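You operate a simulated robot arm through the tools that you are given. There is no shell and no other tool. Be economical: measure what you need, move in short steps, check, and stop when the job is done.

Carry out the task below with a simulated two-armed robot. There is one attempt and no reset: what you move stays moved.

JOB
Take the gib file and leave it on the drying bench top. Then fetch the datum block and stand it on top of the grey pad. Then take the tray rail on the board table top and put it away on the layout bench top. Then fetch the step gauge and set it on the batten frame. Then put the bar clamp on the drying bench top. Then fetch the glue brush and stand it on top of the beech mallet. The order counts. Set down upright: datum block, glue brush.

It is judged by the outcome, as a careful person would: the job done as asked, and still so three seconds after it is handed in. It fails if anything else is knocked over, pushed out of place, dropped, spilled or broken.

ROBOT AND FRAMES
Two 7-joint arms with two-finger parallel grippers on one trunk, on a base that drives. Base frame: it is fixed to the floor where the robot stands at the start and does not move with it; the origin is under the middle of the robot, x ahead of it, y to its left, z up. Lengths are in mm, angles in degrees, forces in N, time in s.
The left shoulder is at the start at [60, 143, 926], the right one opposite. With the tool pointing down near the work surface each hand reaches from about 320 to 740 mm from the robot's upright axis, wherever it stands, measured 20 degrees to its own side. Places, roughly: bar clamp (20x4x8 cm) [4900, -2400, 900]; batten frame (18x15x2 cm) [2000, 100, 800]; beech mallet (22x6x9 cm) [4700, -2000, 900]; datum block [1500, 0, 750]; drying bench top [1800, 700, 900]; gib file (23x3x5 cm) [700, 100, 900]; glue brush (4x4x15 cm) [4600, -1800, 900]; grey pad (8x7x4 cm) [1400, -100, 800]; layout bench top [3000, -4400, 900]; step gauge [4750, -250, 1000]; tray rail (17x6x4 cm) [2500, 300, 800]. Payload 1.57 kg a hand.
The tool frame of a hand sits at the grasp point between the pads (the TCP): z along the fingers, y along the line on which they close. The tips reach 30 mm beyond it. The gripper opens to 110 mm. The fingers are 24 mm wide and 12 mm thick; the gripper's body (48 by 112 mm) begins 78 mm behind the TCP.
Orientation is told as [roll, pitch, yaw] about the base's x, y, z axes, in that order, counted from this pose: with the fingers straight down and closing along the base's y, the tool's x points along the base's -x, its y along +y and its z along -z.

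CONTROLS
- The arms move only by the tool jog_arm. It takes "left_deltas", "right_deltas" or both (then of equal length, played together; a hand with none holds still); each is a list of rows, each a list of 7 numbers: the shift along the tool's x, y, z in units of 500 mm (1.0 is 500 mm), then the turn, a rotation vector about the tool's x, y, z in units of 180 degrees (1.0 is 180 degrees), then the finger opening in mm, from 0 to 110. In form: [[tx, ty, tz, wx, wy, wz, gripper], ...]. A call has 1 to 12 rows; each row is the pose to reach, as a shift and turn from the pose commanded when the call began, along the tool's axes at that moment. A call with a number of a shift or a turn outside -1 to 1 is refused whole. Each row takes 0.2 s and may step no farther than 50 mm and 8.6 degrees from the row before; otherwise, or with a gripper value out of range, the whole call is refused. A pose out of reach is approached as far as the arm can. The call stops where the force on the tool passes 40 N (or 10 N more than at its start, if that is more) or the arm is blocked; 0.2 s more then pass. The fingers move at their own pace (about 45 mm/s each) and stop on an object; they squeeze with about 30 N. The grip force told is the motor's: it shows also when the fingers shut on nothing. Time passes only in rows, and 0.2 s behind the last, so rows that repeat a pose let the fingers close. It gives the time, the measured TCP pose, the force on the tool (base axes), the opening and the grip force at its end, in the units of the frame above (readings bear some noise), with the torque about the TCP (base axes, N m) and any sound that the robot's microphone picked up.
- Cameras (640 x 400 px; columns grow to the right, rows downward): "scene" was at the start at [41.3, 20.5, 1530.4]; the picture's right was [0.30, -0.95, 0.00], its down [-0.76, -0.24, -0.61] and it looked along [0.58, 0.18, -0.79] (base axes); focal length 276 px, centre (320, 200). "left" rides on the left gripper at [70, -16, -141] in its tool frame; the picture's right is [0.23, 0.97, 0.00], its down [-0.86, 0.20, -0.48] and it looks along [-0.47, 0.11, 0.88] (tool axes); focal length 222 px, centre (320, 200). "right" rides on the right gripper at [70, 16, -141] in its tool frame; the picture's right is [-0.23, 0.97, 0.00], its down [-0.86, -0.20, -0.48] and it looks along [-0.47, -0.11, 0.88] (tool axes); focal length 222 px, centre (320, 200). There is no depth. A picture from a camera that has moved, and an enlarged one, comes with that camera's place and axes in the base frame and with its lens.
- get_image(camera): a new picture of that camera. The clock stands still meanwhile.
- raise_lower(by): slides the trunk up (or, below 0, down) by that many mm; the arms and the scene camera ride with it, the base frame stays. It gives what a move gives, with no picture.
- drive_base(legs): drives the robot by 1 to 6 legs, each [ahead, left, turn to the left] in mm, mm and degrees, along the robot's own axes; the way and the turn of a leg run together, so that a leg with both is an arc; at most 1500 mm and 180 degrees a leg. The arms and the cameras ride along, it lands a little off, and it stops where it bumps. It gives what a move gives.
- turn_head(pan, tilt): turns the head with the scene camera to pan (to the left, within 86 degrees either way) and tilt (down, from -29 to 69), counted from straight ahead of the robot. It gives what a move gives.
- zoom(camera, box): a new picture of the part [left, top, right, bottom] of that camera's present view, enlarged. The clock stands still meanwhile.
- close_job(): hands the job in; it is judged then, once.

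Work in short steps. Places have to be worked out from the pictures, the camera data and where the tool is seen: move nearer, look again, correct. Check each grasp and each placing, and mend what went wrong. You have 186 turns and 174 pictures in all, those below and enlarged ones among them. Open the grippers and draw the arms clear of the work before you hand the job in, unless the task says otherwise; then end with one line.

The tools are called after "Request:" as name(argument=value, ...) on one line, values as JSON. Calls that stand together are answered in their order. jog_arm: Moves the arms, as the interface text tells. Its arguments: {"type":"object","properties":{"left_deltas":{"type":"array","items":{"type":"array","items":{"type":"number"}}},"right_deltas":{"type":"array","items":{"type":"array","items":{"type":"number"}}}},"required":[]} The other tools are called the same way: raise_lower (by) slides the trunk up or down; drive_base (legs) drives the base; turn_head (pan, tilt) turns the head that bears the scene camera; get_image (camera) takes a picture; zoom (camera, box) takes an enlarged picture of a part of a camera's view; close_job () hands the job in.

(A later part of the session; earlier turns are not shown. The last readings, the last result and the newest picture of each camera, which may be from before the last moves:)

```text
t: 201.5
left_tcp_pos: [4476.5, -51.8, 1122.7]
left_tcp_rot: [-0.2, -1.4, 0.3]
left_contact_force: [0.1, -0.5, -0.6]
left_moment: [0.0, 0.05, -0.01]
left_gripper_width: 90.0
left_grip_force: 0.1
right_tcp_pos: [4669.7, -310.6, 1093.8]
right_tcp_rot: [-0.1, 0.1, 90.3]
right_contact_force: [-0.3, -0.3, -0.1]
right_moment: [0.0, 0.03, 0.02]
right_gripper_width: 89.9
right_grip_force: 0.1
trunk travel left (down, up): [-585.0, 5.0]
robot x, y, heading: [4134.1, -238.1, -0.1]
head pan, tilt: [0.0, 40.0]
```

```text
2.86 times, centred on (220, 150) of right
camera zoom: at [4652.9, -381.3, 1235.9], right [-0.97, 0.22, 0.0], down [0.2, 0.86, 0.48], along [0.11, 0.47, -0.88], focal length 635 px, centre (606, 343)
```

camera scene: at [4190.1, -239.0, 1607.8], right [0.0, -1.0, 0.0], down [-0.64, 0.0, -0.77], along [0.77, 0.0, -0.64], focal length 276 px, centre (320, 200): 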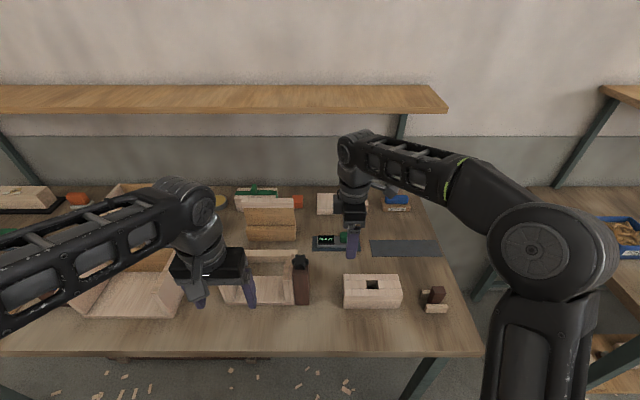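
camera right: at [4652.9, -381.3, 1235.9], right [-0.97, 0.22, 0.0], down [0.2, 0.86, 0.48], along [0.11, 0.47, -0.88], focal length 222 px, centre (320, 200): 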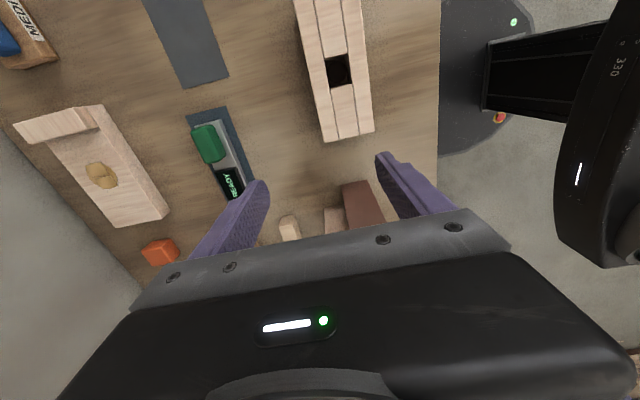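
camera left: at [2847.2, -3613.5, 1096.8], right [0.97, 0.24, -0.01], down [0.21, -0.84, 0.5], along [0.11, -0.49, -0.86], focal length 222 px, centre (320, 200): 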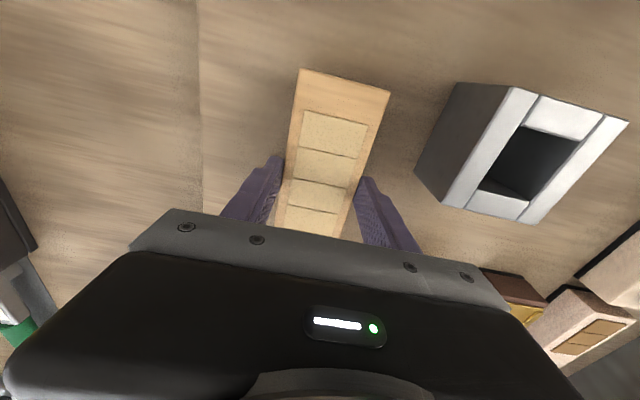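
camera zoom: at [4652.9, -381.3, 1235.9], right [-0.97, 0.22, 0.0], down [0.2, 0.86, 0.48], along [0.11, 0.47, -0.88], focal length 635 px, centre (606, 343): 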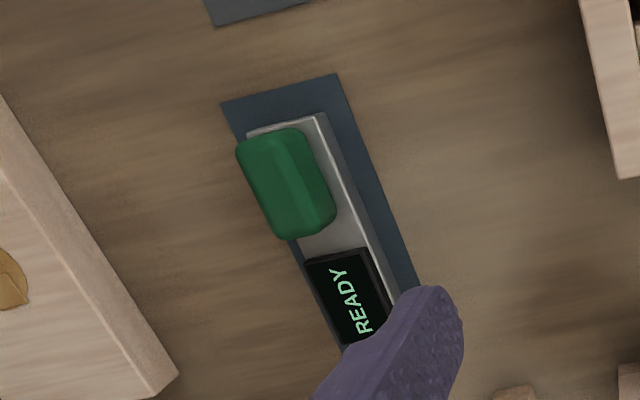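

The READY gauge is the metal gauge; I take it as the step gauge, centre ≈ [4850, −288]. I drive 90 mm further and move the hand above it.

Request:
drive_base(legs=[[90, 0, 0]])

Request:
jog_arm(right_deltas=[[0, -0.02, 0.05, 0, 0, 0, 90], [0, -0.06, 0.1, 0, 0, 0, 90], [-0.02, -0.1, 0.15, 0, 0, 0, 90], [-0.04, -0.16, 0.18, 0, 0, 0, 90], [-0.04, -0.18, 0.21, 0, 0, 0, 90]])

Request:
get_image(camera="right")

Request:
get_image(camera="scene")

```text
t: 202.7
left_tcp_pos: [4569.3, -53.1, 1121.4]
left_tcp_rot: [-0.2, -1.3, 0.3]
left_contact_force: [0.6, 0.9, 0.0]
left_moment: [-0.03, 0.09, 0.0]
left_gripper_width: 90.2
left_grip_force: 0.0
right_tcp_pos: [4760.6, -311.9, 1092.9]
right_tcp_rot: [0.0, 0.0, 90.2]
right_contact_force: [-0.6, 0.3, -0.1]
right_moment: [-0.01, 0.01, 0.0]
right_gripper_width: 89.9
right_grip_force: 0.2
trunk travel left (down, up): [-585.0, 5.0]
robot x, y, heading: [4222.6, -236.8, 0.1]
head pan, tilt: [0.0, 40.0]
```

```text
t: 203.8
left_tcp_pos: [4566.8, -52.5, 1123.1]
left_tcp_rot: [-0.2, -1.5, 0.3]
left_contact_force: [0.0, 0.4, -0.3]
left_moment: [0.01, -0.01, 0.05]
left_gripper_width: 89.9
left_grip_force: 0.0
right_tcp_pos: [4848.5, -290.5, 988.7]
right_tcp_rot: [-0.1, 0.1, 90.1]
right_contact_force: [0.6, 0.2, -0.2]
right_moment: [0.0, 0.02, 0.02]
right_gripper_width: 90.0
right_grip_force: 0.0
trunk travel left (down, up): [-585.0, 5.0]
robot x, y, heading: [4227.1, -231.9, 0.0]
head pan, tilt: [0.0, 40.0]
```

```text
81 pictures are left
camera right: at [4833.0, -360.6, 1130.9], right [-0.97, 0.23, 0.0], down [0.2, 0.86, 0.48], along [0.11, 0.47, -0.88], focal length 222 px, centre (320, 200)
```

right: 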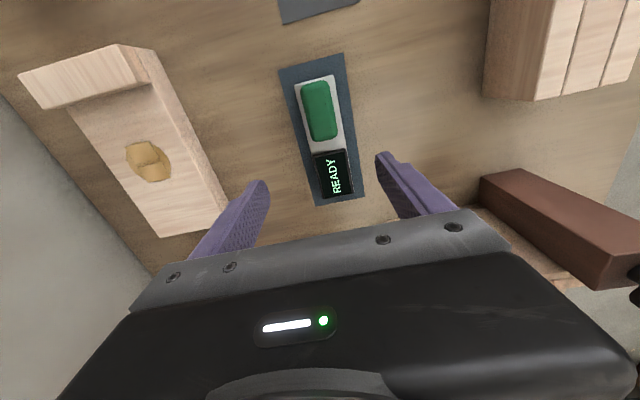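

```text
80 pictures are left
camera scene: at [4279.9, -238.9, 1607.8], right [0.0, -1.0, 0.0], down [-0.64, 0.0, -0.77], along [0.77, 0.0, -0.64], focal length 276 px, centre (320, 200)
```

scene: 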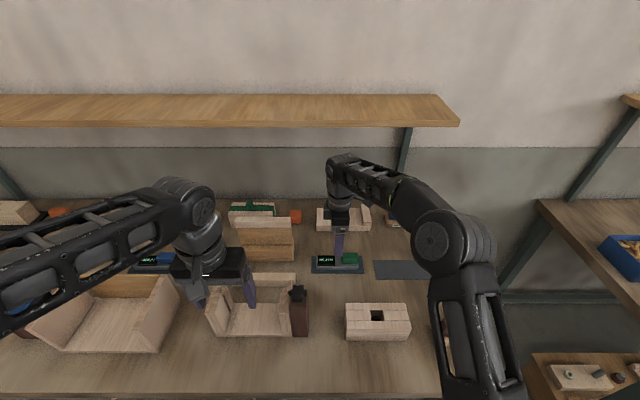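

The gauge centre (gap between green grip and display) is at about [4843, −288]. I centre and go down to z≈905.

Request:
jog_arm(right_deltas=[[-0.005, 0.01, 0.05, 0, 0, 0, 90], [-0.005, 0.011, 0.11, 0, 0, 0, 80], [-0.005, 0.011, 0.165, 0, 0, 0, 75]])

Request:
get_image(camera="right")

Request:
zoom(camera="scene", box=[280, 220, 400, 295])

```text
t: 204.7
left_tcp_pos: [4567.0, -52.3, 1122.0]
left_tcp_rot: [-0.2, -1.3, 0.4]
left_contact_force: [0.3, 0.1, -0.5]
left_moment: [0.03, -0.02, -0.02]
left_gripper_width: 90.1
left_grip_force: 0.2
right_tcp_pos: [4843.6, -289.3, 905.4]
right_tcp_rot: [-0.2, 0.1, 90.1]
right_contact_force: [0.5, -0.3, 0.7]
right_moment: [0.0, 0.01, 0.0]
right_gripper_width: 75.0
right_grip_force: 0.0
trunk travel left (down, up): [-585.0, 5.0]
robot x, y, heading: [4226.2, -233.8, 0.0]
head pan, tilt: [0.0, 40.0]
```

```text
79 pictures are left
camera right: at [4827.3, -359.6, 1047.7], right [-0.97, 0.23, 0.0], down [0.2, 0.86, 0.48], along [0.11, 0.47, -0.88], focal length 222 px, centre (320, 200)
```

right: 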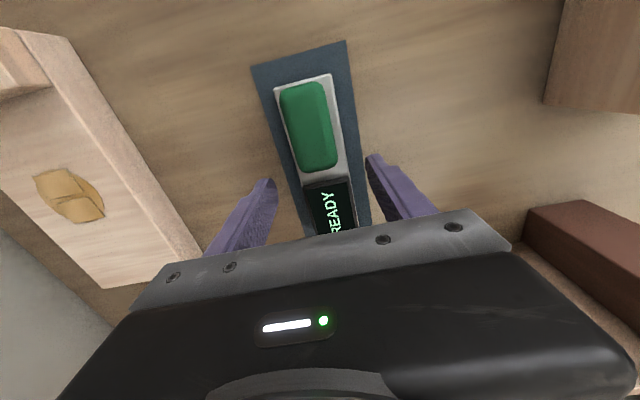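

```text
5.33 times, centred on (340, 258) of scene
camera zoom: at [4280.3, -238.8, 1607.8], right [0.0, -1.0, 0.0], down [-0.64, 0.0, -0.77], along [0.77, 0.0, -0.64], focal length 1469 px, centre (213, -107)
```

zoom: 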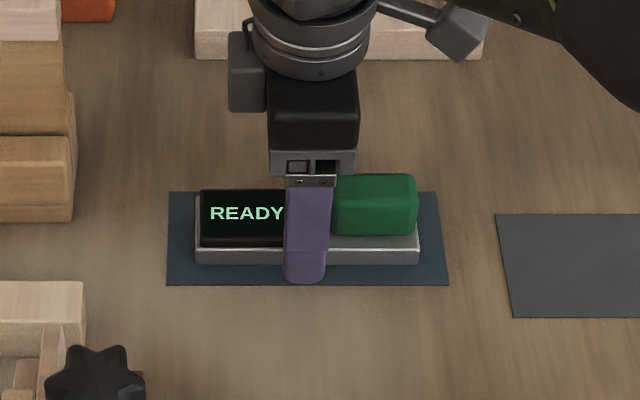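

Aligned on the gap. I feel down slowly to the mat.

Request:
jog_arm(right_deltas=[[0, 0, 0.02, 0, 0, 0, 75], [0, 0, 0.032, 0, 0, 0, 75], [0, 0, 0.044, 0, 0, 0, 75], [0, 0, 0.056, 0, 0, 0, 75], [0, 0, 0.066, 0, 0, 0, 75], [0, 0, 0.076, 0, 0, 0, 75], [0, 0, 0.086, 0, 0, 0, 75], [0, 0, 0.096, 0, 0, 0, 75], [0, 0, 0.106, 0, 0, 0, 75]])

Request:
get_image(camera="right")

```text
t: 205.6
left_tcp_pos: [4566.5, -53.3, 1122.4]
left_tcp_rot: [-0.2, -1.4, 0.3]
left_contact_force: [-0.2, 0.2, 0.1]
left_moment: [0.04, 0.03, 0.01]
left_gripper_width: 90.0
left_grip_force: 0.0
right_tcp_pos: [4846.2, -289.6, 890.4]
right_tcp_rot: [-0.6, 0.0, 89.9]
right_contact_force: [-5.8, -2.8, 20.4]
right_moment: [-0.2, 1.24, 0.2]
right_gripper_width: 80.4
right_grip_force: 3.1
trunk travel left (down, up): [-585.0, 5.0]
robot x, y, heading: [4223.4, -239.2, -0.1]
head pan, tilt: [0.0, 40.0]
stopped in row 4 (right hand): the force on the tool passed its limit (the readings are from after the stop); the commanded pose is now the measured one
```

```text
77 pictures are left
camera right: at [4827.8, -359.5, 1032.2], right [-0.97, 0.23, -0.01], down [0.19, 0.85, 0.48], along [0.12, 0.47, -0.88], focal length 222 px, centre (320, 200)
```

right: 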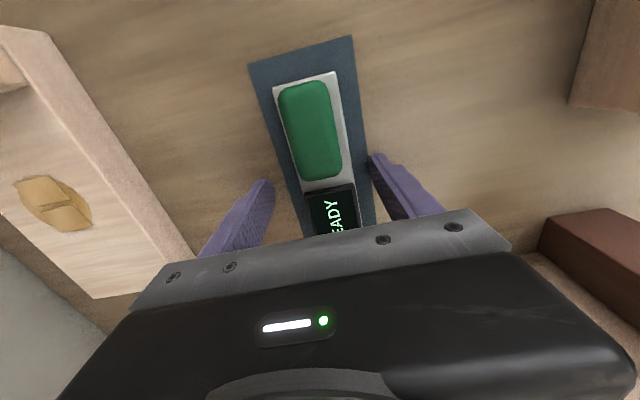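

Table contact at TCP ≈ 890. I lift 2 mm and close.

Request:
jog_arm(right_deltas=[[0, 0.003, -0.006, 0, 0, 0, 70], [0, 0.003, -0.004, 0, 0, 0, 50], [0, 0.003, -0.004, 0, 0, 0, 20], [0, 0.003, -0.004, 0, 0, 0, 20], [0, 0.003, -0.004, 0, 0, 0, 20], [0, 0.003, -0.004, 0, 0, 0, 20]])

Request:
get_image(camera="right")

```text
t: 207.0
left_tcp_pos: [4566.0, -52.5, 1123.9]
left_tcp_rot: [-0.3, -1.4, 0.3]
left_contact_force: [-1.2, -0.1, 0.1]
left_moment: [-0.01, 0.01, -0.03]
left_gripper_width: 90.3
left_grip_force: 0.2
right_tcp_pos: [4842.8, -288.0, 890.7]
right_tcp_rot: [-0.6, -0.1, 90.1]
right_contact_force: [-8.7, 1.8, 9.1]
right_moment: [0.16, 0.57, -0.04]
right_gripper_width: 41.6
right_grip_force: 30.5
trunk travel left (down, up): [-585.0, 5.0]
robot x, y, heading: [4222.8, -239.3, 0.1]
head pan, tilt: [0.0, 40.0]
```

```text
76 pictures are left
camera right: at [4825.6, -358.5, 1032.0], right [-0.97, 0.23, -0.01], down [0.19, 0.85, 0.48], along [0.12, 0.47, -0.88], focal length 222 px, centre (320, 200)
```

right: 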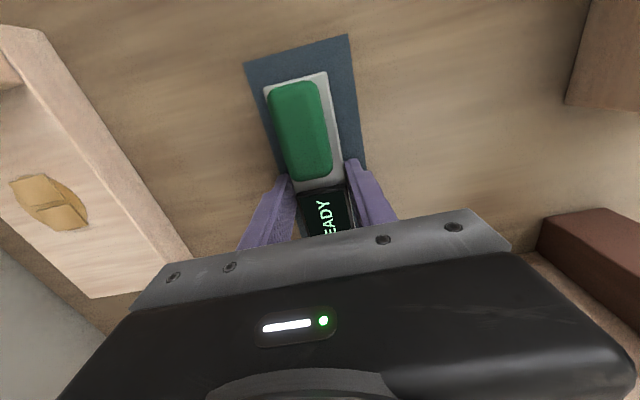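

Gripped at 41.6 mm. I lift and draw it back over the table edge at height.

Request:
jog_arm(right_deltas=[[0, 0, -0.03, 0, 0, 0, 20], [0, 0, -0.09, 0, 0, 0, 20], [0, 0, -0.17, 0, 0, 0, 20], [0, 0.04, -0.25, 0, 0, 0, 20], [0, 0.1, -0.32, 0, 0, 0, 20], [0, 0.17, -0.39, 0, 0, 0, 20], [0, 0.24, -0.45, 0, 0, 0, 20], [0, 0.32, -0.46, 0, 0, 0, 20]])

Request:
get_image(camera="right")

```text
t: 208.8
left_tcp_pos: [4566.0, -51.7, 1122.1]
left_tcp_rot: [-0.2, -1.4, 0.3]
left_contact_force: [-0.6, -0.1, -0.8]
left_moment: [0.0, -0.03, -0.01]
left_gripper_width: 89.9
left_grip_force: 0.0
right_tcp_pos: [4681.2, -289.0, 1118.9]
right_tcp_rot: [-0.5, -0.1, 90.0]
right_contact_force: [-0.2, 0.6, -2.5]
right_moment: [0.01, -0.02, 0.02]
right_gripper_width: 41.8
right_grip_force: 29.8
trunk travel left (down, up): [-585.0, 5.0]
robot x, y, heading: [4227.4, -236.5, 0.0]
head pan, tilt: [0.0, 40.0]
```

```text
75 pictures are left
camera right: at [4663.0, -359.7, 1260.6], right [-0.97, 0.23, -0.01], down [0.19, 0.85, 0.48], along [0.12, 0.47, -0.88], focal length 222 px, centre (320, 200)
```

right: 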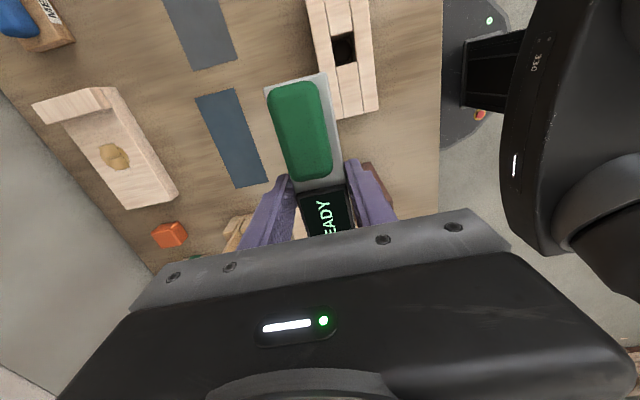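

Held. Now to the batten frame near [2045, 110]: I back out and drive to the board table's right side facing +y.

Request:
drive_base(legs=[[-650, 0, 0], [0, -650, 0], [0, 0, 90], [0, 1450, 0], [0, 130, 0], [230, 0, 0]])

Request:
get_image(camera="scene")

```text
t: 228.4
left_tcp_pos: [1801.1, -357.2, 1121.7]
left_tcp_rot: [-0.2, -1.3, 92.1]
left_contact_force: [0.0, -0.1, -0.1]
left_moment: [-0.02, 0.02, -0.02]
left_gripper_width: 90.1
left_grip_force: 0.1
right_tcp_pos: [2033.6, -233.5, 1117.5]
right_tcp_rot: [-0.5, -0.1, -178.1]
right_contact_force: [0.0, 0.1, -1.8]
right_moment: [-0.02, 0.09, -0.01]
right_gripper_width: 41.2
right_grip_force: 30.3
trunk travel left (down, up): [-585.0, 5.0]
robot x, y, heading: [1993.2, -689.5, 92.0]
head pan, tilt: [0.0, 40.0]
```

```text
74 pictures are left
camera scene: at [1994.6, -639.2, 1607.7], right [1.0, 0.03, 0.0], down [0.02, -0.64, -0.77], along [-0.03, 0.76, -0.64], focal length 276 px, centre (320, 200)
```

scene: 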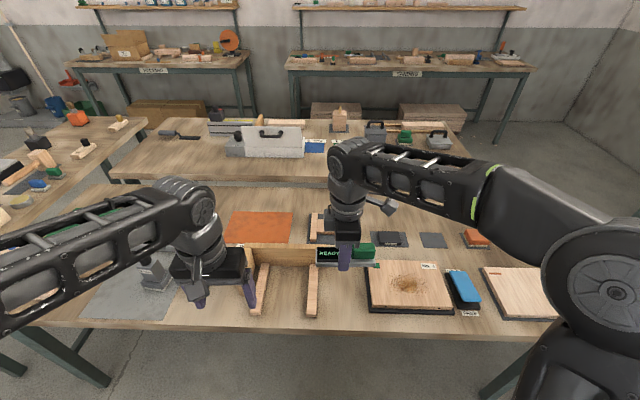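

I drive 150 mm closer so the right camera can see the frame.

Request:
drive_base(legs=[[150, 0, -2]])

Request:
jog_arm(right_deltas=[[0.06, 0, 0.02, 0, 0, 0, 20], [0.13, -0.03, 0.04, 0, 0, 0, 20], [0.2, -0.06, 0.06, 0, 0, 0, 20], [0.24, -0.1, 0.08, 0, 0, 0, 20]])

Request:
get_image(camera="right")

Request:
get_image(camera="scene")

```text
t: 229.8
left_tcp_pos: [1810.3, -199.9, 1122.6]
left_tcp_rot: [-0.1, -1.3, 90.1]
left_contact_force: [-0.5, 0.5, -0.5]
left_moment: [-0.05, -0.01, -0.03]
left_gripper_width: 90.1
left_grip_force: 0.1
right_tcp_pos: [2047.4, -84.5, 1117.0]
right_tcp_rot: [-0.4, -0.1, 179.9]
right_contact_force: [-0.3, 0.5, -2.5]
right_moment: [-0.04, 0.01, 0.01]
right_gripper_width: 41.7
right_grip_force: 29.6
trunk travel left (down, up): [-585.0, 5.0]
robot x, y, heading: [1994.8, -545.5, 89.6]
head pan, tilt: [0.0, 40.0]
```

```text
t: 230.8
left_tcp_pos: [1809.7, -200.0, 1122.1]
left_tcp_rot: [-0.2, -1.3, 90.1]
left_contact_force: [-0.5, -0.5, 0.8]
left_moment: [-0.01, -0.02, 0.03]
left_gripper_width: 90.2
left_grip_force: 0.0
right_tcp_pos: [2167.5, -36.1, 1077.8]
right_tcp_rot: [-0.5, 0.0, -180.0]
right_contact_force: [-0.5, 1.0, -2.1]
right_moment: [-0.05, 0.05, 0.02]
right_gripper_width: 41.5
right_grip_force: 30.4
trunk travel left (down, up): [-585.0, 5.0]
robot x, y, heading: [1996.7, -544.4, 90.1]
head pan, tilt: [0.0, 40.0]
```

```text
73 pictures are left
camera right: at [2237.2, -53.0, 1219.8], right [-0.23, -0.97, -0.01], down [-0.85, 0.2, 0.48], along [-0.47, 0.12, -0.88], focal length 222 px, centre (320, 200)
```

right: 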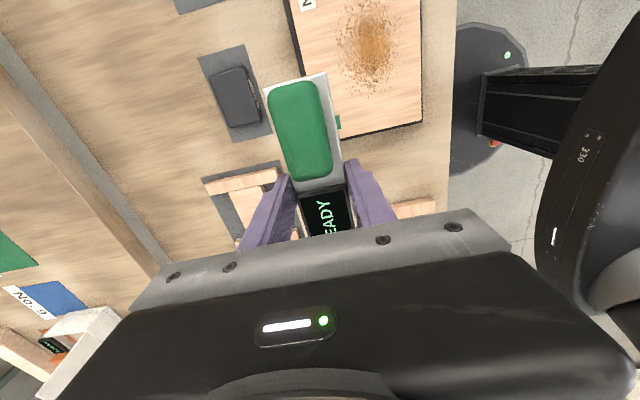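

```text
72 pictures are left
camera scene: at [1994.4, -489.3, 1607.7], right [1.0, 0.0, 0.0], down [0.0, -0.64, -0.77], along [0.0, 0.77, -0.64], focal length 276 px, centre (320, 200)
```

scene: 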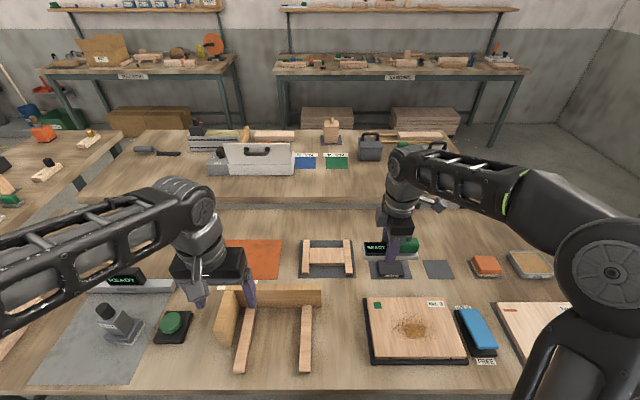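

Request:
zoom(camera="scene", box=[270, 215, 390, 290])

```text
5.33 times, centred on (330, 252) of scene
camera zoom: at [1994.4, -489.3, 1607.7], right [1.0, 0.0, 0.0], down [0.0, -0.64, -0.77], along [0.0, 0.77, -0.64], focal length 1469 px, centre (267, -80)
```

zoom: 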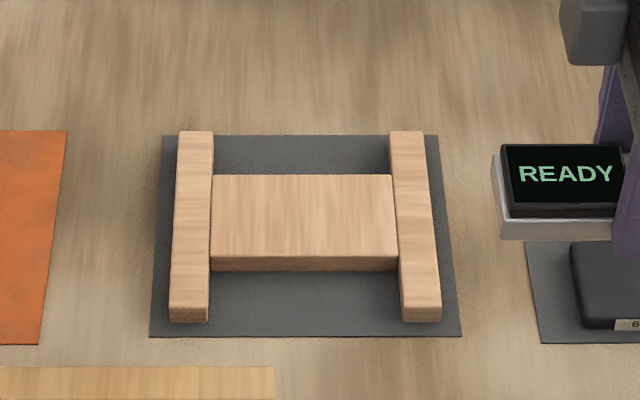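

The frame's centre is about [2019, 125], its battens running along y; the gauge will lie across along x. I shift the base 60 left, 50 ahead for reach, and bring the gauge above it.

Request:
drive_base(legs=[[50, 60, 0]])

Request:
jog_arm(right_deltas=[[-0.04, 0, 0.04, 0, 0, 0, 20], [-0.08, -0.04, 0.08, 0, 0, 0, 20], [-0.12, -0.1, 0.12, 0, 0, 0, 20], [-0.16, -0.16, 0.15, 0, 0, 0, 20], [-0.175, -0.21, 0.17, 0, 0, 0, 20]])

Request:
get_image(camera="right")

Request:
zoom(camera="scene", box=[270, 200, 430, 300])

```text
t: 231.8
left_tcp_pos: [1750.0, -150.4, 1122.5]
left_tcp_rot: [-0.2, -1.3, 90.1]
left_contact_force: [-0.7, 0.4, -0.5]
left_moment: [-0.02, -0.01, -0.01]
left_gripper_width: 90.3
left_grip_force: 0.0
right_tcp_pos: [2105.5, 16.0, 1078.7]
right_tcp_rot: [-0.5, 0.0, 179.9]
right_contact_force: [-0.2, -0.1, -2.1]
right_moment: [0.01, 0.0, 0.0]
right_gripper_width: 41.4
right_grip_force: 29.9
trunk travel left (down, up): [-585.0, 5.0]
robot x, y, heading: [1933.8, -492.6, 89.8]
head pan, tilt: [0.0, 40.0]
```

```text
t: 233.0
left_tcp_pos: [1750.7, -150.5, 1121.5]
left_tcp_rot: [-0.2, -1.2, 90.1]
left_contact_force: [1.1, -1.0, -0.1]
left_moment: [0.01, 0.0, 0.01]
left_gripper_width: 90.0
left_grip_force: 0.0
right_tcp_pos: [2020.3, 121.7, 994.2]
right_tcp_rot: [-0.5, -0.1, 179.9]
right_contact_force: [0.2, -0.5, -1.4]
right_moment: [-0.01, 0.06, 0.02]
right_gripper_width: 41.7
right_grip_force: 30.4
trunk travel left (down, up): [-585.0, 5.0]
robot x, y, heading: [1928.7, -495.0, 89.8]
head pan, tilt: [0.0, 40.0]
```

```text
70 pictures are left
camera right: at [2089.2, 103.1, 1135.8], right [-0.23, -0.97, -0.01], down [-0.85, 0.2, 0.48], along [-0.47, 0.12, -0.88], focal length 222 px, centre (320, 200)
```

right: 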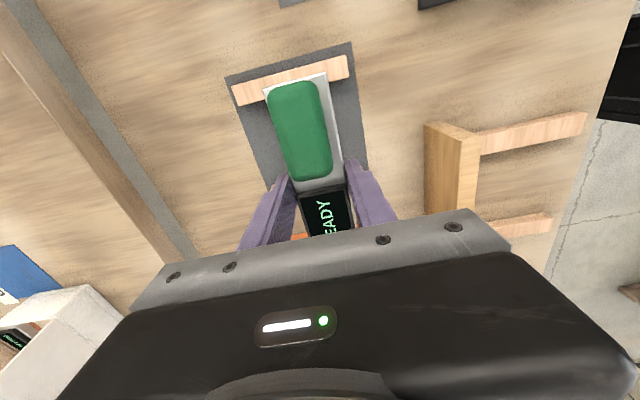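

```text
4.00 times, centred on (350, 250) of scene
camera zoom: at [1934.4, -439.5, 1607.8], right [1.0, 0.0, 0.0], down [0.0, -0.64, -0.77], along [0.0, 0.77, -0.64], focal length 1102 px, centre (200, 0)
```

zoom: 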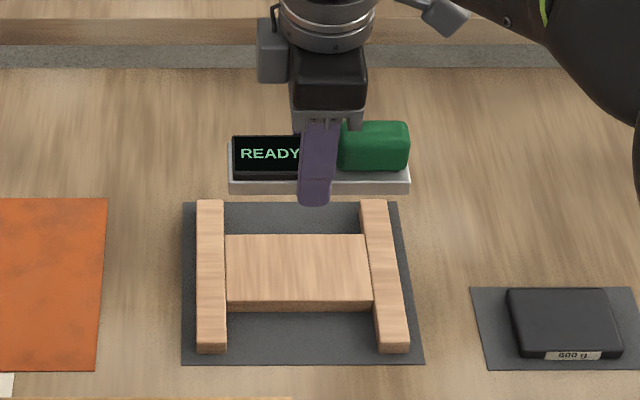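

The data agree on frame centre [2018, 140], top ≈ 820. I shift 18 mm and lower to z≈872.

Request:
jog_arm(right_deltas=[[0.0, -0.02, 0.03, 0, 0, 0, 20], [0, -0.037, 0.08, 0, 0, 0, 20], [0, -0.037, 0.15, 0, 0, 0, 20], [0, -0.037, 0.21, 0, 0, 0, 20], [0, -0.037, 0.24, 0, 0, 0, 20]])

Request:
zoom(camera="scene", box=[300, 220, 396, 280])

Request:
get_image(camera="right")

```text
t: 234.2
left_tcp_pos: [1750.4, -151.7, 1122.9]
left_tcp_rot: [-0.1, -1.3, 90.1]
left_contact_force: [0.6, -0.3, -0.3]
left_moment: [0.01, -0.05, 0.0]
left_gripper_width: 90.2
left_grip_force: 0.0
right_tcp_pos: [2019.6, 139.1, 874.5]
right_tcp_rot: [-0.5, -0.1, 179.9]
right_contact_force: [-0.9, -0.4, -1.8]
right_moment: [0.0, 0.04, 0.0]
right_gripper_width: 41.3
right_grip_force: 30.0
trunk travel left (down, up): [-585.0, 5.0]
robot x, y, heading: [1931.7, -491.9, 89.8]
head pan, tilt: [0.0, 40.0]
```

```text
6.67 times, centred on (348, 250) of scene
camera zoom: at [1934.4, -440.1, 1607.8], right [1.0, 0.0, 0.0], down [0.0, -0.64, -0.77], along [0.0, 0.77, -0.64], focal length 1837 px, centre (133, -133)
```

zoom: 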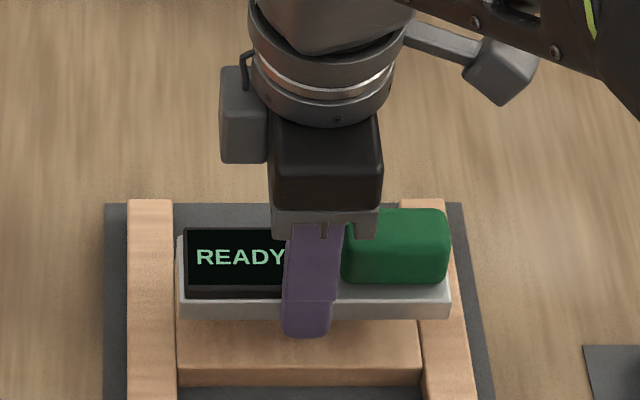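

```text
67 pictures are left
camera right: at [2090.3, 121.4, 1016.0], right [-0.23, -0.97, -0.01], down [-0.85, 0.2, 0.48], along [-0.47, 0.12, -0.88], focal length 222 px, centre (320, 200)
```

right: 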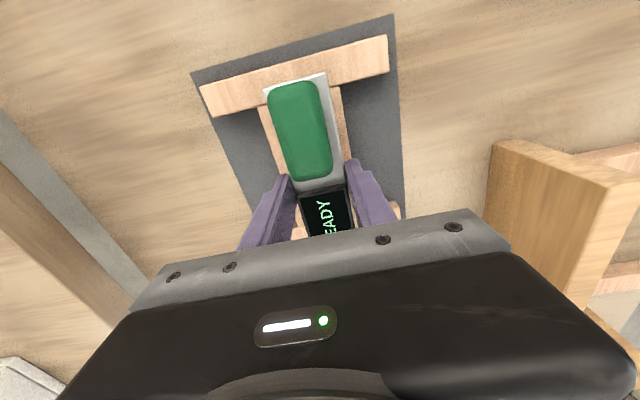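

Battens and plank look flush, and the gauge sits ~6 mm too far +x. I correct and lower slowly to contact.

Request:
jog_arm(right_deltas=[[-0.012, 0, 0.01, 0, 0, 0, 20], [-0.012, 0, 0.02, 0, 0, 0, 20], [-0.012, 0, 0.028, 0, 0, 0, 20], [-0.012, 0, 0.036, 0, 0, 0, 20], [-0.012, 0, 0.044, 0, 0, 0, 20], [-0.012, 0, 0.052, 0, 0, 0, 20], [-0.012, 0, 0.06, 0, 0, 0, 20], [-0.012, 0, 0.068, 0, 0, 0, 20], [-0.012, 0, 0.076, 0, 0, 0, 20], [-0.012, 0, 0.084, 0, 0, 0, 20]])

Request:
zoom(camera="scene", box=[300, 220, 396, 280])

```text
t: 236.1
left_tcp_pos: [1750.7, -153.1, 1121.0]
left_tcp_rot: [-0.4, -1.3, 90.1]
left_contact_force: [-0.1, 0.0, -0.1]
left_moment: [-0.06, 0.0, -0.01]
left_gripper_width: 89.9
left_grip_force: 0.1
right_tcp_pos: [2014.0, 141.9, 847.5]
right_tcp_rot: [-1.0, -0.2, 179.8]
right_contact_force: [3.0, -7.8, 20.7]
right_moment: [-0.8, -0.52, -0.15]
right_gripper_width: 41.5
right_grip_force: 30.2
trunk travel left (down, up): [-585.0, 5.0]
robot x, y, heading: [1938.1, -497.8, 90.1]
head pan, tilt: [0.0, 40.0]
stopped in row 9 (right hand): the force on the tool passed its limit (the readings are from after the stop); the commanded pose is now the measured one
```

```text
6.67 times, centred on (348, 250) of scene
camera zoom: at [1934.3, -442.3, 1608.0], right [1.0, 0.0, 0.0], down [0.0, -0.64, -0.77], along [0.0, 0.77, -0.64], focal length 1837 px, centre (133, -133)
```

zoom: 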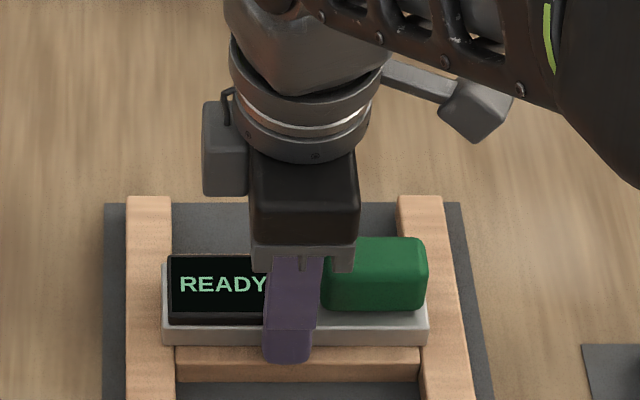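

Resting across both battens. I relieve 1 mm, open and rise.

Request:
jog_arm(right_deltas=[[0, 0, -0.003, 0, 0, 0, 20], [0, 0, -0.003, 0, 0, 0, 55], [0, 0, -0.004, 0, 0, 0, 70], [0, 0, -0.006, 0, 0, 0, 75], [0, 0, -0.06, 0, 0, 0, 75], [0, 0, -0.14, 0, 0, 0, 75], [0, 0.04, -0.22, 0, 0, 0, 75], [0, 0.1, -0.29, 0, 0, 0, 75], [0, 0.17, -0.36, 0, 0, 0, 75], [0, 0.24, -0.43, 0, 0, 0, 75], [0, 0.32, -0.48, 0, 0, 0, 75]])

Request:
get_image(camera="scene")

Request:
zoom(camera="scene", box=[300, 220, 396, 280])

```text
t: 238.5
left_tcp_pos: [1751.1, -151.9, 1123.1]
left_tcp_rot: [-0.2, -1.5, 90.1]
left_contact_force: [-0.4, -0.2, -0.1]
left_moment: [0.03, 0.0, 0.01]
left_gripper_width: 90.1
left_grip_force: 0.0
right_tcp_pos: [2013.9, -22.5, 1083.0]
right_tcp_rot: [-0.9, -0.1, 180.0]
right_contact_force: [0.5, -0.1, 1.0]
right_moment: [0.03, -0.01, -0.03]
right_gripper_width: 74.9
right_grip_force: 0.1
trunk travel left (down, up): [-585.0, 5.0]
robot x, y, heading: [1935.9, -493.3, 90.1]
head pan, tilt: [0.0, 40.0]
```

```text
65 pictures are left
camera scene: at [1934.6, -442.3, 1607.8], right [1.0, 0.0, 0.0], down [0.0, -0.64, -0.77], along [0.0, 0.77, -0.64], focal length 276 px, centre (320, 200)
```

scene: 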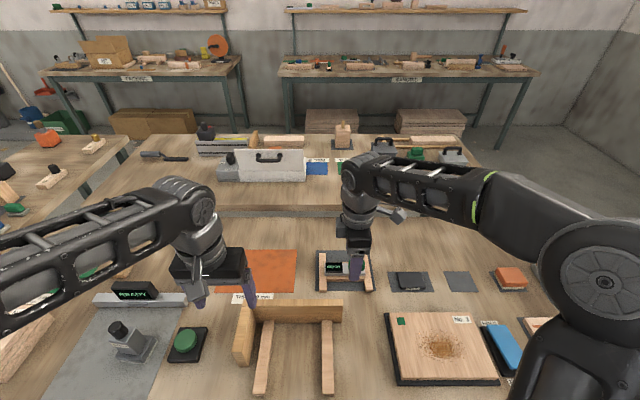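

```text
6.67 times, centred on (348, 250) of scene
camera zoom: at [1934.6, -442.3, 1607.8], right [1.0, 0.0, 0.0], down [0.0, -0.64, -0.77], along [0.0, 0.77, -0.64], focal length 1837 px, centre (133, -133)
```

zoom: 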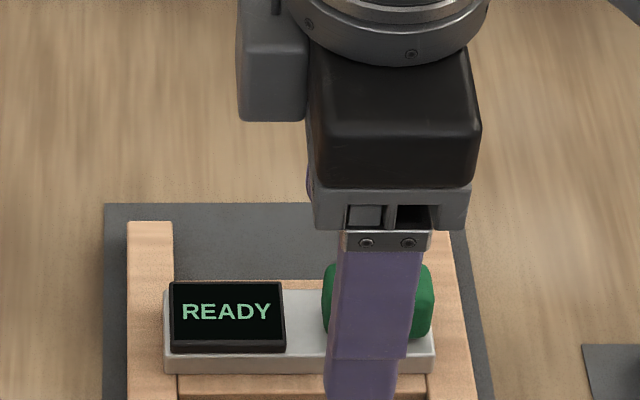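

The gauge lies flat on the frame. Next the bar clamp near [4900, −2400]: I back out and drive to face that wall bench.

Request:
drive_base(legs=[[-400, 0, 0], [0, 0, -90], [1450, 0, 0], [250, -450, 0], [0, -900, 0]])

Request:
turn_head(pan=0, tilt=25)

Request:
get_image(camera="scene")

```text
t: 258.7
left_tcp_pos: [3963.0, -2099.1, 1121.8]
left_tcp_rot: [-0.2, -1.4, -0.9]
left_contact_force: [-0.2, -1.0, -0.2]
left_moment: [0.02, 0.03, -0.01]
left_gripper_width: 89.9
left_grip_force: 0.0
right_tcp_pos: [4088.9, -2364.0, 1081.9]
right_tcp_rot: [-0.9, -0.2, 89.0]
right_contact_force: [0.1, -0.4, 0.5]
right_moment: [0.0, -0.02, 0.01]
right_gripper_width: 74.9
right_grip_force: 0.1
trunk travel left (down, up): [-585.0, 5.0]
robot x, y, heading: [3618.2, -2273.8, -1.0]
head pan, tilt: [0.0, 40.0]
```

```text
t: 259.5
left_tcp_pos: [3962.6, -2096.7, 1122.4]
left_tcp_rot: [-0.2, -1.3, -0.8]
left_contact_force: [-0.3, 0.0, -0.5]
left_moment: [-0.01, -0.02, 0.03]
left_gripper_width: 90.2
left_grip_force: 0.1
right_tcp_pos: [4089.4, -2363.0, 1081.7]
right_tcp_rot: [-0.8, 0.0, 89.0]
right_contact_force: [0.4, -0.4, -0.4]
right_moment: [0.01, -0.02, 0.02]
right_gripper_width: 75.1
right_grip_force: 0.0
trunk travel left (down, up): [-585.0, 5.0]
robot x, y, heading: [3619.8, -2273.0, -1.0]
head pan, tilt: [0.0, 25.0]
```

```text
63 pictures are left
camera scene: at [3679.7, -2279.1, 1631.1], right [-0.02, -1.0, 0.0], down [-0.42, 0.01, -0.91], along [0.91, -0.02, -0.42], focal length 276 px, centre (320, 200)
```

scene: 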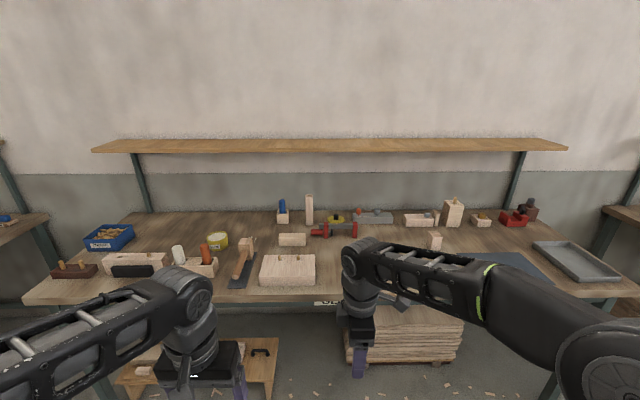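

Request:
zoom(camera="scene", box=[160, 185, 360, 310])

Request:
zoom(camera="scene", box=[280, 185, 480, 310])

```text
3.20 times, centred on (260, 248) of scene
camera zoom: at [3679.7, -2279.1, 1631.1], right [-0.02, -1.0, 0.0], down [-0.42, 0.01, -0.91], along [0.91, -0.02, -0.42], focal length 882 px, centre (512, 48)
```

zoom: 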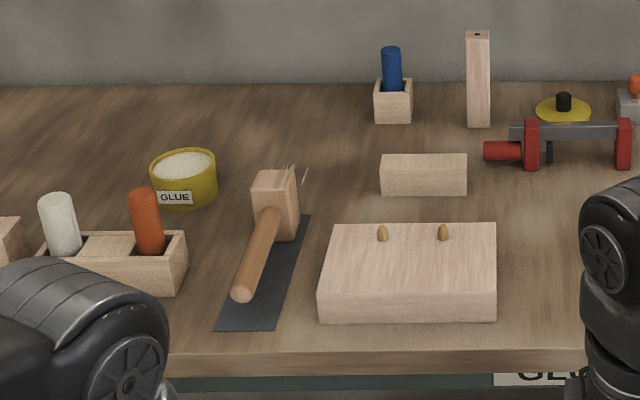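

```text
3.20 times, centred on (380, 248) of scene
camera zoom: at [3679.7, -2279.1, 1631.1], right [-0.02, -1.0, 0.0], down [-0.42, 0.01, -0.91], along [0.91, -0.02, -0.42], focal length 882 px, centre (128, 48)
```

zoom: 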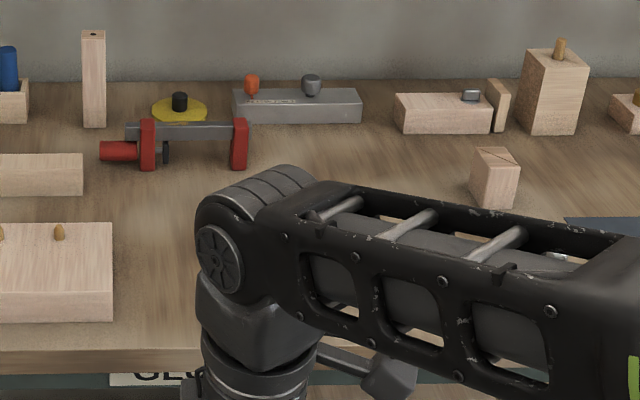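

The bar clamp (red jaws, grey bar) is at about [4877, −2397]; its bar runs along y. I drive in to x≈4220.

Request:
drive_base(legs=[[400, -60, 1], [200, 0, 0]])

Request:
turn_head(pan=0, tilt=40)

Request:
get_image(camera="right")

Request:
get_image(camera="scene")

```text
t: 263.2
left_tcp_pos: [4557.2, -2154.1, 1121.8]
left_tcp_rot: [-0.2, -1.3, 0.2]
left_contact_force: [0.1, 0.7, 0.0]
left_moment: [0.01, 0.0, -0.01]
left_gripper_width: 89.9
left_grip_force: 0.1
right_tcp_pos: [4689.0, -2417.2, 1080.4]
right_tcp_rot: [-0.9, -0.1, 90.0]
right_contact_force: [0.9, -0.9, -0.4]
right_moment: [0.01, 0.03, 0.0]
right_gripper_width: 75.0
right_grip_force: 0.0
trunk travel left (down, up): [-585.0, 5.0]
robot x, y, heading: [4215.9, -2338.2, -0.2]
head pan, tilt: [0.0, 25.0]
```

```text
t: 263.9
left_tcp_pos: [4556.3, -2155.4, 1122.2]
left_tcp_rot: [-0.1, -1.3, 0.3]
left_contact_force: [0.1, 0.4, -0.5]
left_moment: [0.02, -0.04, -0.03]
left_gripper_width: 90.0
left_grip_force: 0.0
right_tcp_pos: [4686.8, -2417.6, 1083.5]
right_tcp_rot: [-1.0, 0.0, 90.1]
right_contact_force: [0.7, 0.0, 0.1]
right_moment: [0.01, 0.01, -0.01]
right_gripper_width: 74.7
right_grip_force: 0.0
trunk travel left (down, up): [-585.0, 5.0]
robot x, y, heading: [4214.2, -2340.7, -0.1]
head pan, tilt: [0.0, 40.0]
```

```text
60 pictures are left
camera right: at [4668.8, -2488.6, 1223.6], right [-0.97, 0.23, -0.02], down [0.19, 0.85, 0.48], along [0.12, 0.47, -0.88], focal length 222 px, centre (320, 200)
```

right: 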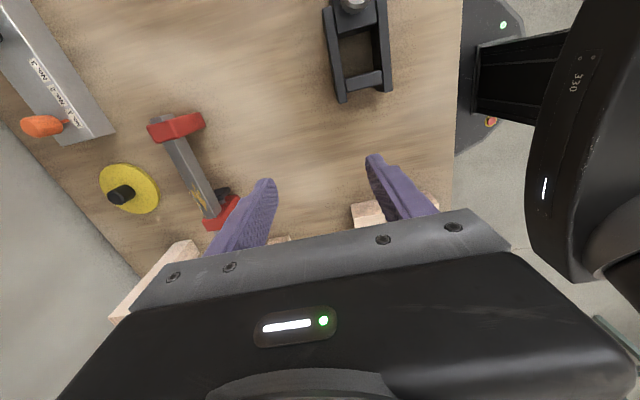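

```text
59 pictures are left
camera scene: at [4269.8, -2341.4, 1607.9], right [0.0, -1.0, 0.0], down [-0.64, 0.0, -0.77], along [0.77, 0.0, -0.64], focal length 276 px, centre (320, 200)
```

scene: 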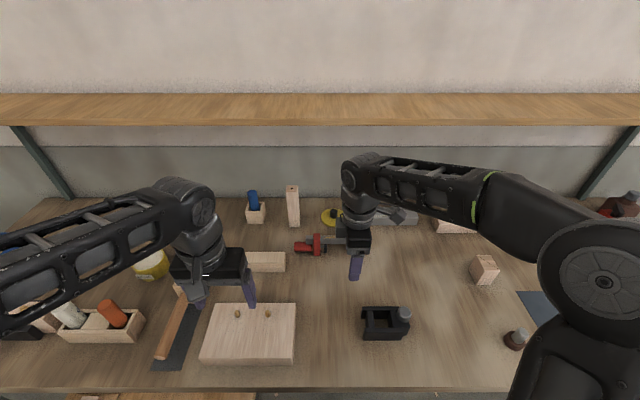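

Clamp bar ≈ x 4861, y −2477…−2345, top ≈ 935. I move above its middle and look.

Request:
jog_arm(right_deltas=[[0, -0.06, 0.05, 0, 0, 0, 75], [-0.005, -0.13, 0.09, 0, 0, 0, 75], [-0.01, -0.21, 0.12, 0, 0, 0, 75], [-0.014, -0.28, 0.14, 0, 0, 0, 75], [-0.014, -0.348, 0.15, 0, 0, 0, 75]])

Request:
get_image(camera="right")

Request:
zoom(camera="scene", box=[270, 195, 430, 295])

```text
t: 265.1
left_tcp_pos: [4557.8, -2155.3, 1122.3]
left_tcp_rot: [-0.4, -1.3, 0.1]
left_contact_force: [-0.1, 0.7, -0.1]
left_moment: [0.02, 0.01, -0.03]
left_gripper_width: 89.9
left_grip_force: 0.1
right_tcp_pos: [4863.3, -2410.5, 1008.7]
right_tcp_rot: [-0.9, -0.2, 90.0]
right_contact_force: [0.5, 1.3, -0.9]
right_moment: [-0.02, 0.02, 0.0]
right_gripper_width: 74.6
right_grip_force: 0.0
trunk travel left (down, up): [-585.0, 5.0]
robot x, y, heading: [4213.6, -2341.4, 0.0]
head pan, tilt: [0.0, 40.0]
```

```text
58 pictures are left
camera right: at [4844.3, -2481.2, 1151.3], right [-0.97, 0.23, -0.01], down [0.19, 0.85, 0.48], along [0.12, 0.47, -0.88], focal length 222 px, centre (320, 200)
```

right: 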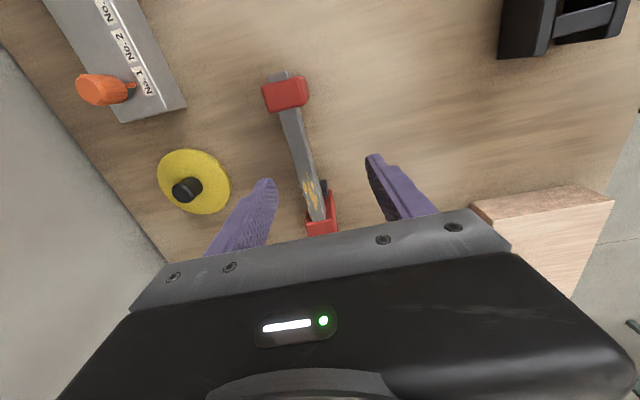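

```text
4.00 times, centred on (350, 245) of scene
camera zoom: at [4271.2, -2341.2, 1607.8], right [0.0, -1.0, 0.0], down [-0.64, 0.0, -0.77], along [0.77, 0.0, -0.64], focal length 1102 px, centre (200, 20)
```

zoom: 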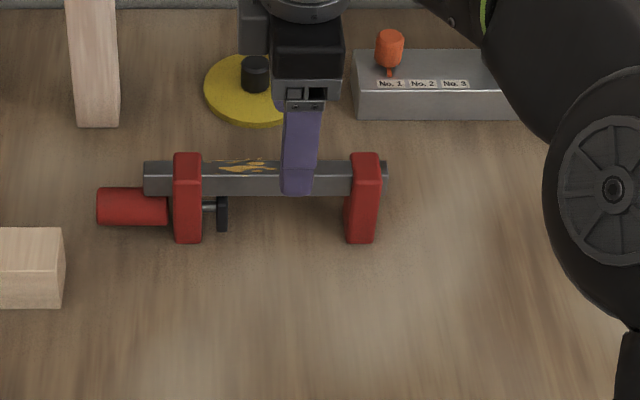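

Refined: bar x≈4881, top ≈ 914. I shift 18 mm and lower to TCP 904, then check.

Request:
jog_arm(right_deltas=[[0.0, -0.036, 0.03, 0, 0, 0, 70], [0, -0.036, 0.09, 0, 0, 0, 70], [0, -0.036, 0.15, 0, 0, 0, 70], [0, -0.036, 0.19, 0, 0, 0, 70], [0, -0.036, 0.21, 0, 0, 0, 70]])

Request:
get_image(camera="right")

Request:
zoom(camera="scene", box=[290, 205, 402, 275])

```text
t: 266.3
left_tcp_pos: [4557.5, -2154.9, 1122.8]
left_tcp_rot: [-0.2, -1.3, 0.1]
left_contact_force: [-0.2, 0.9, 0.7]
left_moment: [0.01, 0.01, 0.03]
left_gripper_width: 89.9
left_grip_force: 0.0
right_tcp_pos: [4882.7, -2411.0, 904.2]
right_tcp_rot: [-0.9, -0.1, 90.0]
right_contact_force: [0.0, -0.6, 0.2]
right_moment: [-0.01, 0.01, 0.02]
right_gripper_width: 69.9
right_grip_force: 0.1
trunk travel left (down, up): [-585.0, 5.0]
robot x, y, heading: [4215.8, -2338.2, -0.0]
head pan, tilt: [0.0, 40.0]
```

```text
56 pictures are left
camera right: at [4864.3, -2481.2, 1046.4], right [-0.97, 0.23, -0.01], down [0.19, 0.85, 0.48], along [0.12, 0.47, -0.88], focal length 222 px, centre (320, 200)
```

right: 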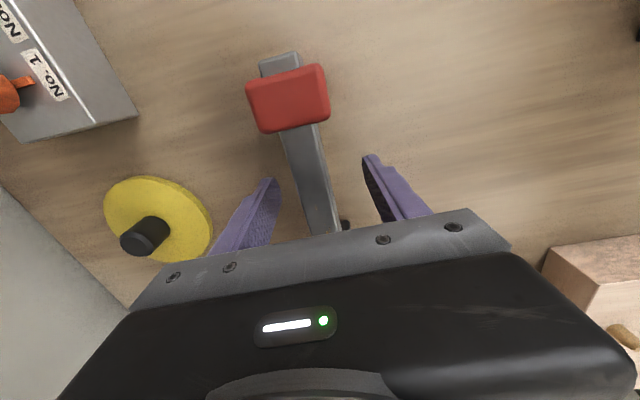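

```text
5.71 times, centred on (346, 240) of scene
camera zoom: at [4270.2, -2341.4, 1607.8], right [0.0, -1.0, 0.0], down [-0.64, 0.0, -0.77], along [0.77, 0.0, -0.64], focal length 1574 px, centre (171, -29)
```

zoom: 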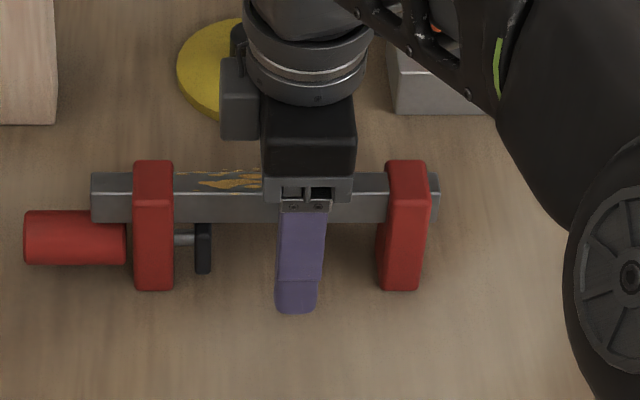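

The bar lies between the fingers. I close.

Request:
jog_arm(right_deltas=[[0, 0, 0, 0, 0, 0, 40], [0, 0, 0, 0, 0, 0, 10], [0, 0, 0, 0, 0, 0, 5], [0, 0, 0, 0, 0, 0, 5], [0, 0, 0, 0, 0, 0, 5]])

Request:
jog_arm(right_deltas=[[0, 0, -0.03, 0, 0, 0, 5], [0, 0, -0.1, 0, 0, 0, 5], [0, 0, -0.18, 0, 0, 0, 5], [0, 0.04, -0.26, 0, 0, 0, 5], [0, 0.1, -0.33, 0, 0, 0, 5], [0, 0.17, -0.39, 0, 0, 0, 5], [0, 0.24, -0.43, 0, 0, 0, 5], [0, 0.33, -0.45, 0, 0, 0, 5]])

Request:
get_image(camera="right")

Request:
get_image(camera="scene")

```text
t: 267.5
left_tcp_pos: [4557.3, -2155.8, 1122.0]
left_tcp_rot: [-0.2, -1.4, 0.2]
left_contact_force: [-0.6, -0.6, 0.1]
left_moment: [0.01, 0.02, -0.03]
left_gripper_width: 90.0
left_grip_force: 0.1
right_tcp_pos: [4881.8, -2410.6, 905.4]
right_tcp_rot: [-0.8, -0.1, 90.1]
right_contact_force: [-2.0, -0.8, 1.6]
right_moment: [0.0, 0.22, 0.02]
right_gripper_width: 17.6
right_grip_force: 29.2
trunk travel left (down, up): [-585.0, 5.0]
robot x, y, heading: [4217.6, -2338.7, -0.1]
head pan, tilt: [0.0, 40.0]
```

```text
t: 269.3
left_tcp_pos: [4555.2, -2155.0, 1123.0]
left_tcp_rot: [-0.2, -1.5, 0.3]
left_contact_force: [0.7, -0.3, 0.0]
left_moment: [0.01, -0.03, -0.04]
left_gripper_width: 90.0
left_grip_force: 0.1
right_tcp_pos: [4712.1, -2412.6, 1126.7]
right_tcp_rot: [-1.0, -0.1, 90.0]
right_contact_force: [0.3, 0.5, -4.6]
right_moment: [-0.14, -0.01, -0.03]
right_gripper_width: 17.7
right_grip_force: 30.0
trunk travel left (down, up): [-585.0, 5.0]
robot x, y, heading: [4216.2, -2338.5, 0.1]
head pan, tilt: [0.0, 40.0]
```

```text
54 pictures are left
camera right: at [4692.8, -2482.9, 1270.0], right [-0.97, 0.23, -0.02], down [0.19, 0.85, 0.48], along [0.12, 0.47, -0.88], focal length 222 px, centre (320, 200)
```

right: 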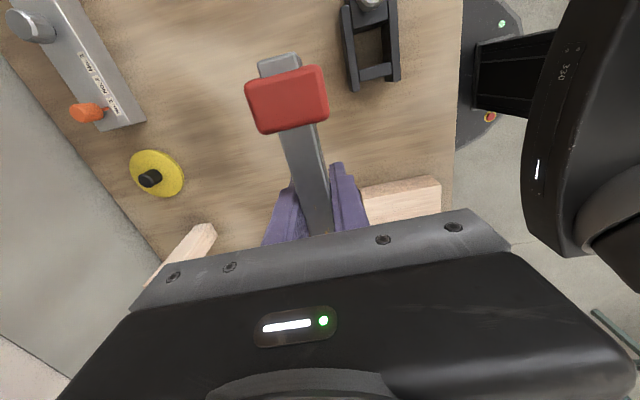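

```text
53 pictures are left
camera scene: at [4268.1, -2341.8, 1607.9], right [0.0, -1.0, 0.0], down [-0.64, 0.0, -0.77], along [0.77, 0.0, -0.64], focal length 276 px, centre (320, 200)
```

scene: 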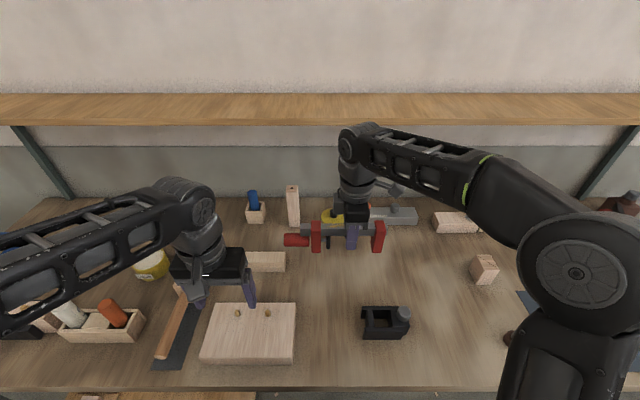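

Clamp held. I take it to the free far end of the drying bench (x 2500–2740, y≈620): back out, drive up the aisle, turn to face −x.

Request:
drive_base(legs=[[-620, 0, 0], [0, 1480, 0], [0, 1470, 0], [0, 0, 180], [330, 0, 0]])

Request:
get_image(camera="scene")

```text
t: 295.8
left_tcp_pos: [2976.6, 424.9, 1121.9]
left_tcp_rot: [-0.2, -1.3, -179.9]
left_contact_force: [0.2, -0.2, -1.0]
left_moment: [-0.05, -0.05, -0.03]
left_gripper_width: 89.9
left_grip_force: 0.0
right_tcp_pos: [2820.9, 682.8, 1128.3]
right_tcp_rot: [-0.8, -0.1, -90.2]
right_contact_force: [-0.4, 0.4, -5.0]
right_moment: [0.14, -0.03, 0.01]
right_gripper_width: 17.5
right_grip_force: 30.6
trunk travel left (down, up): [-585.0, 5.0]
robot x, y, heading: [3319.0, 607.1, 179.8]
head pan, tilt: [0.0, 40.0]
```

```text
52 pictures are left
camera scene: at [3263.1, 606.4, 1607.7], right [0.0, 1.0, 0.0], down [0.64, 0.0, -0.77], along [-0.77, 0.0, -0.64], focal length 276 px, centre (320, 200)
```

scene: 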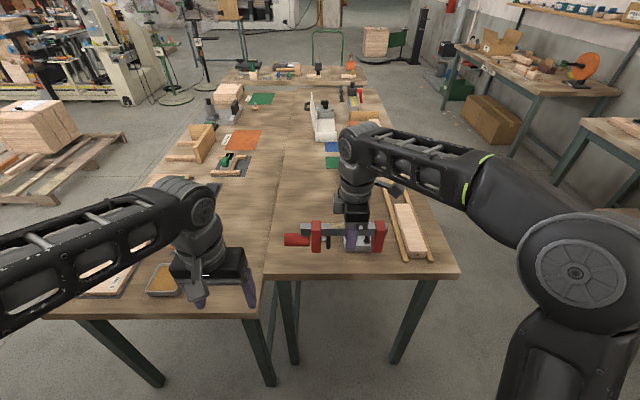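

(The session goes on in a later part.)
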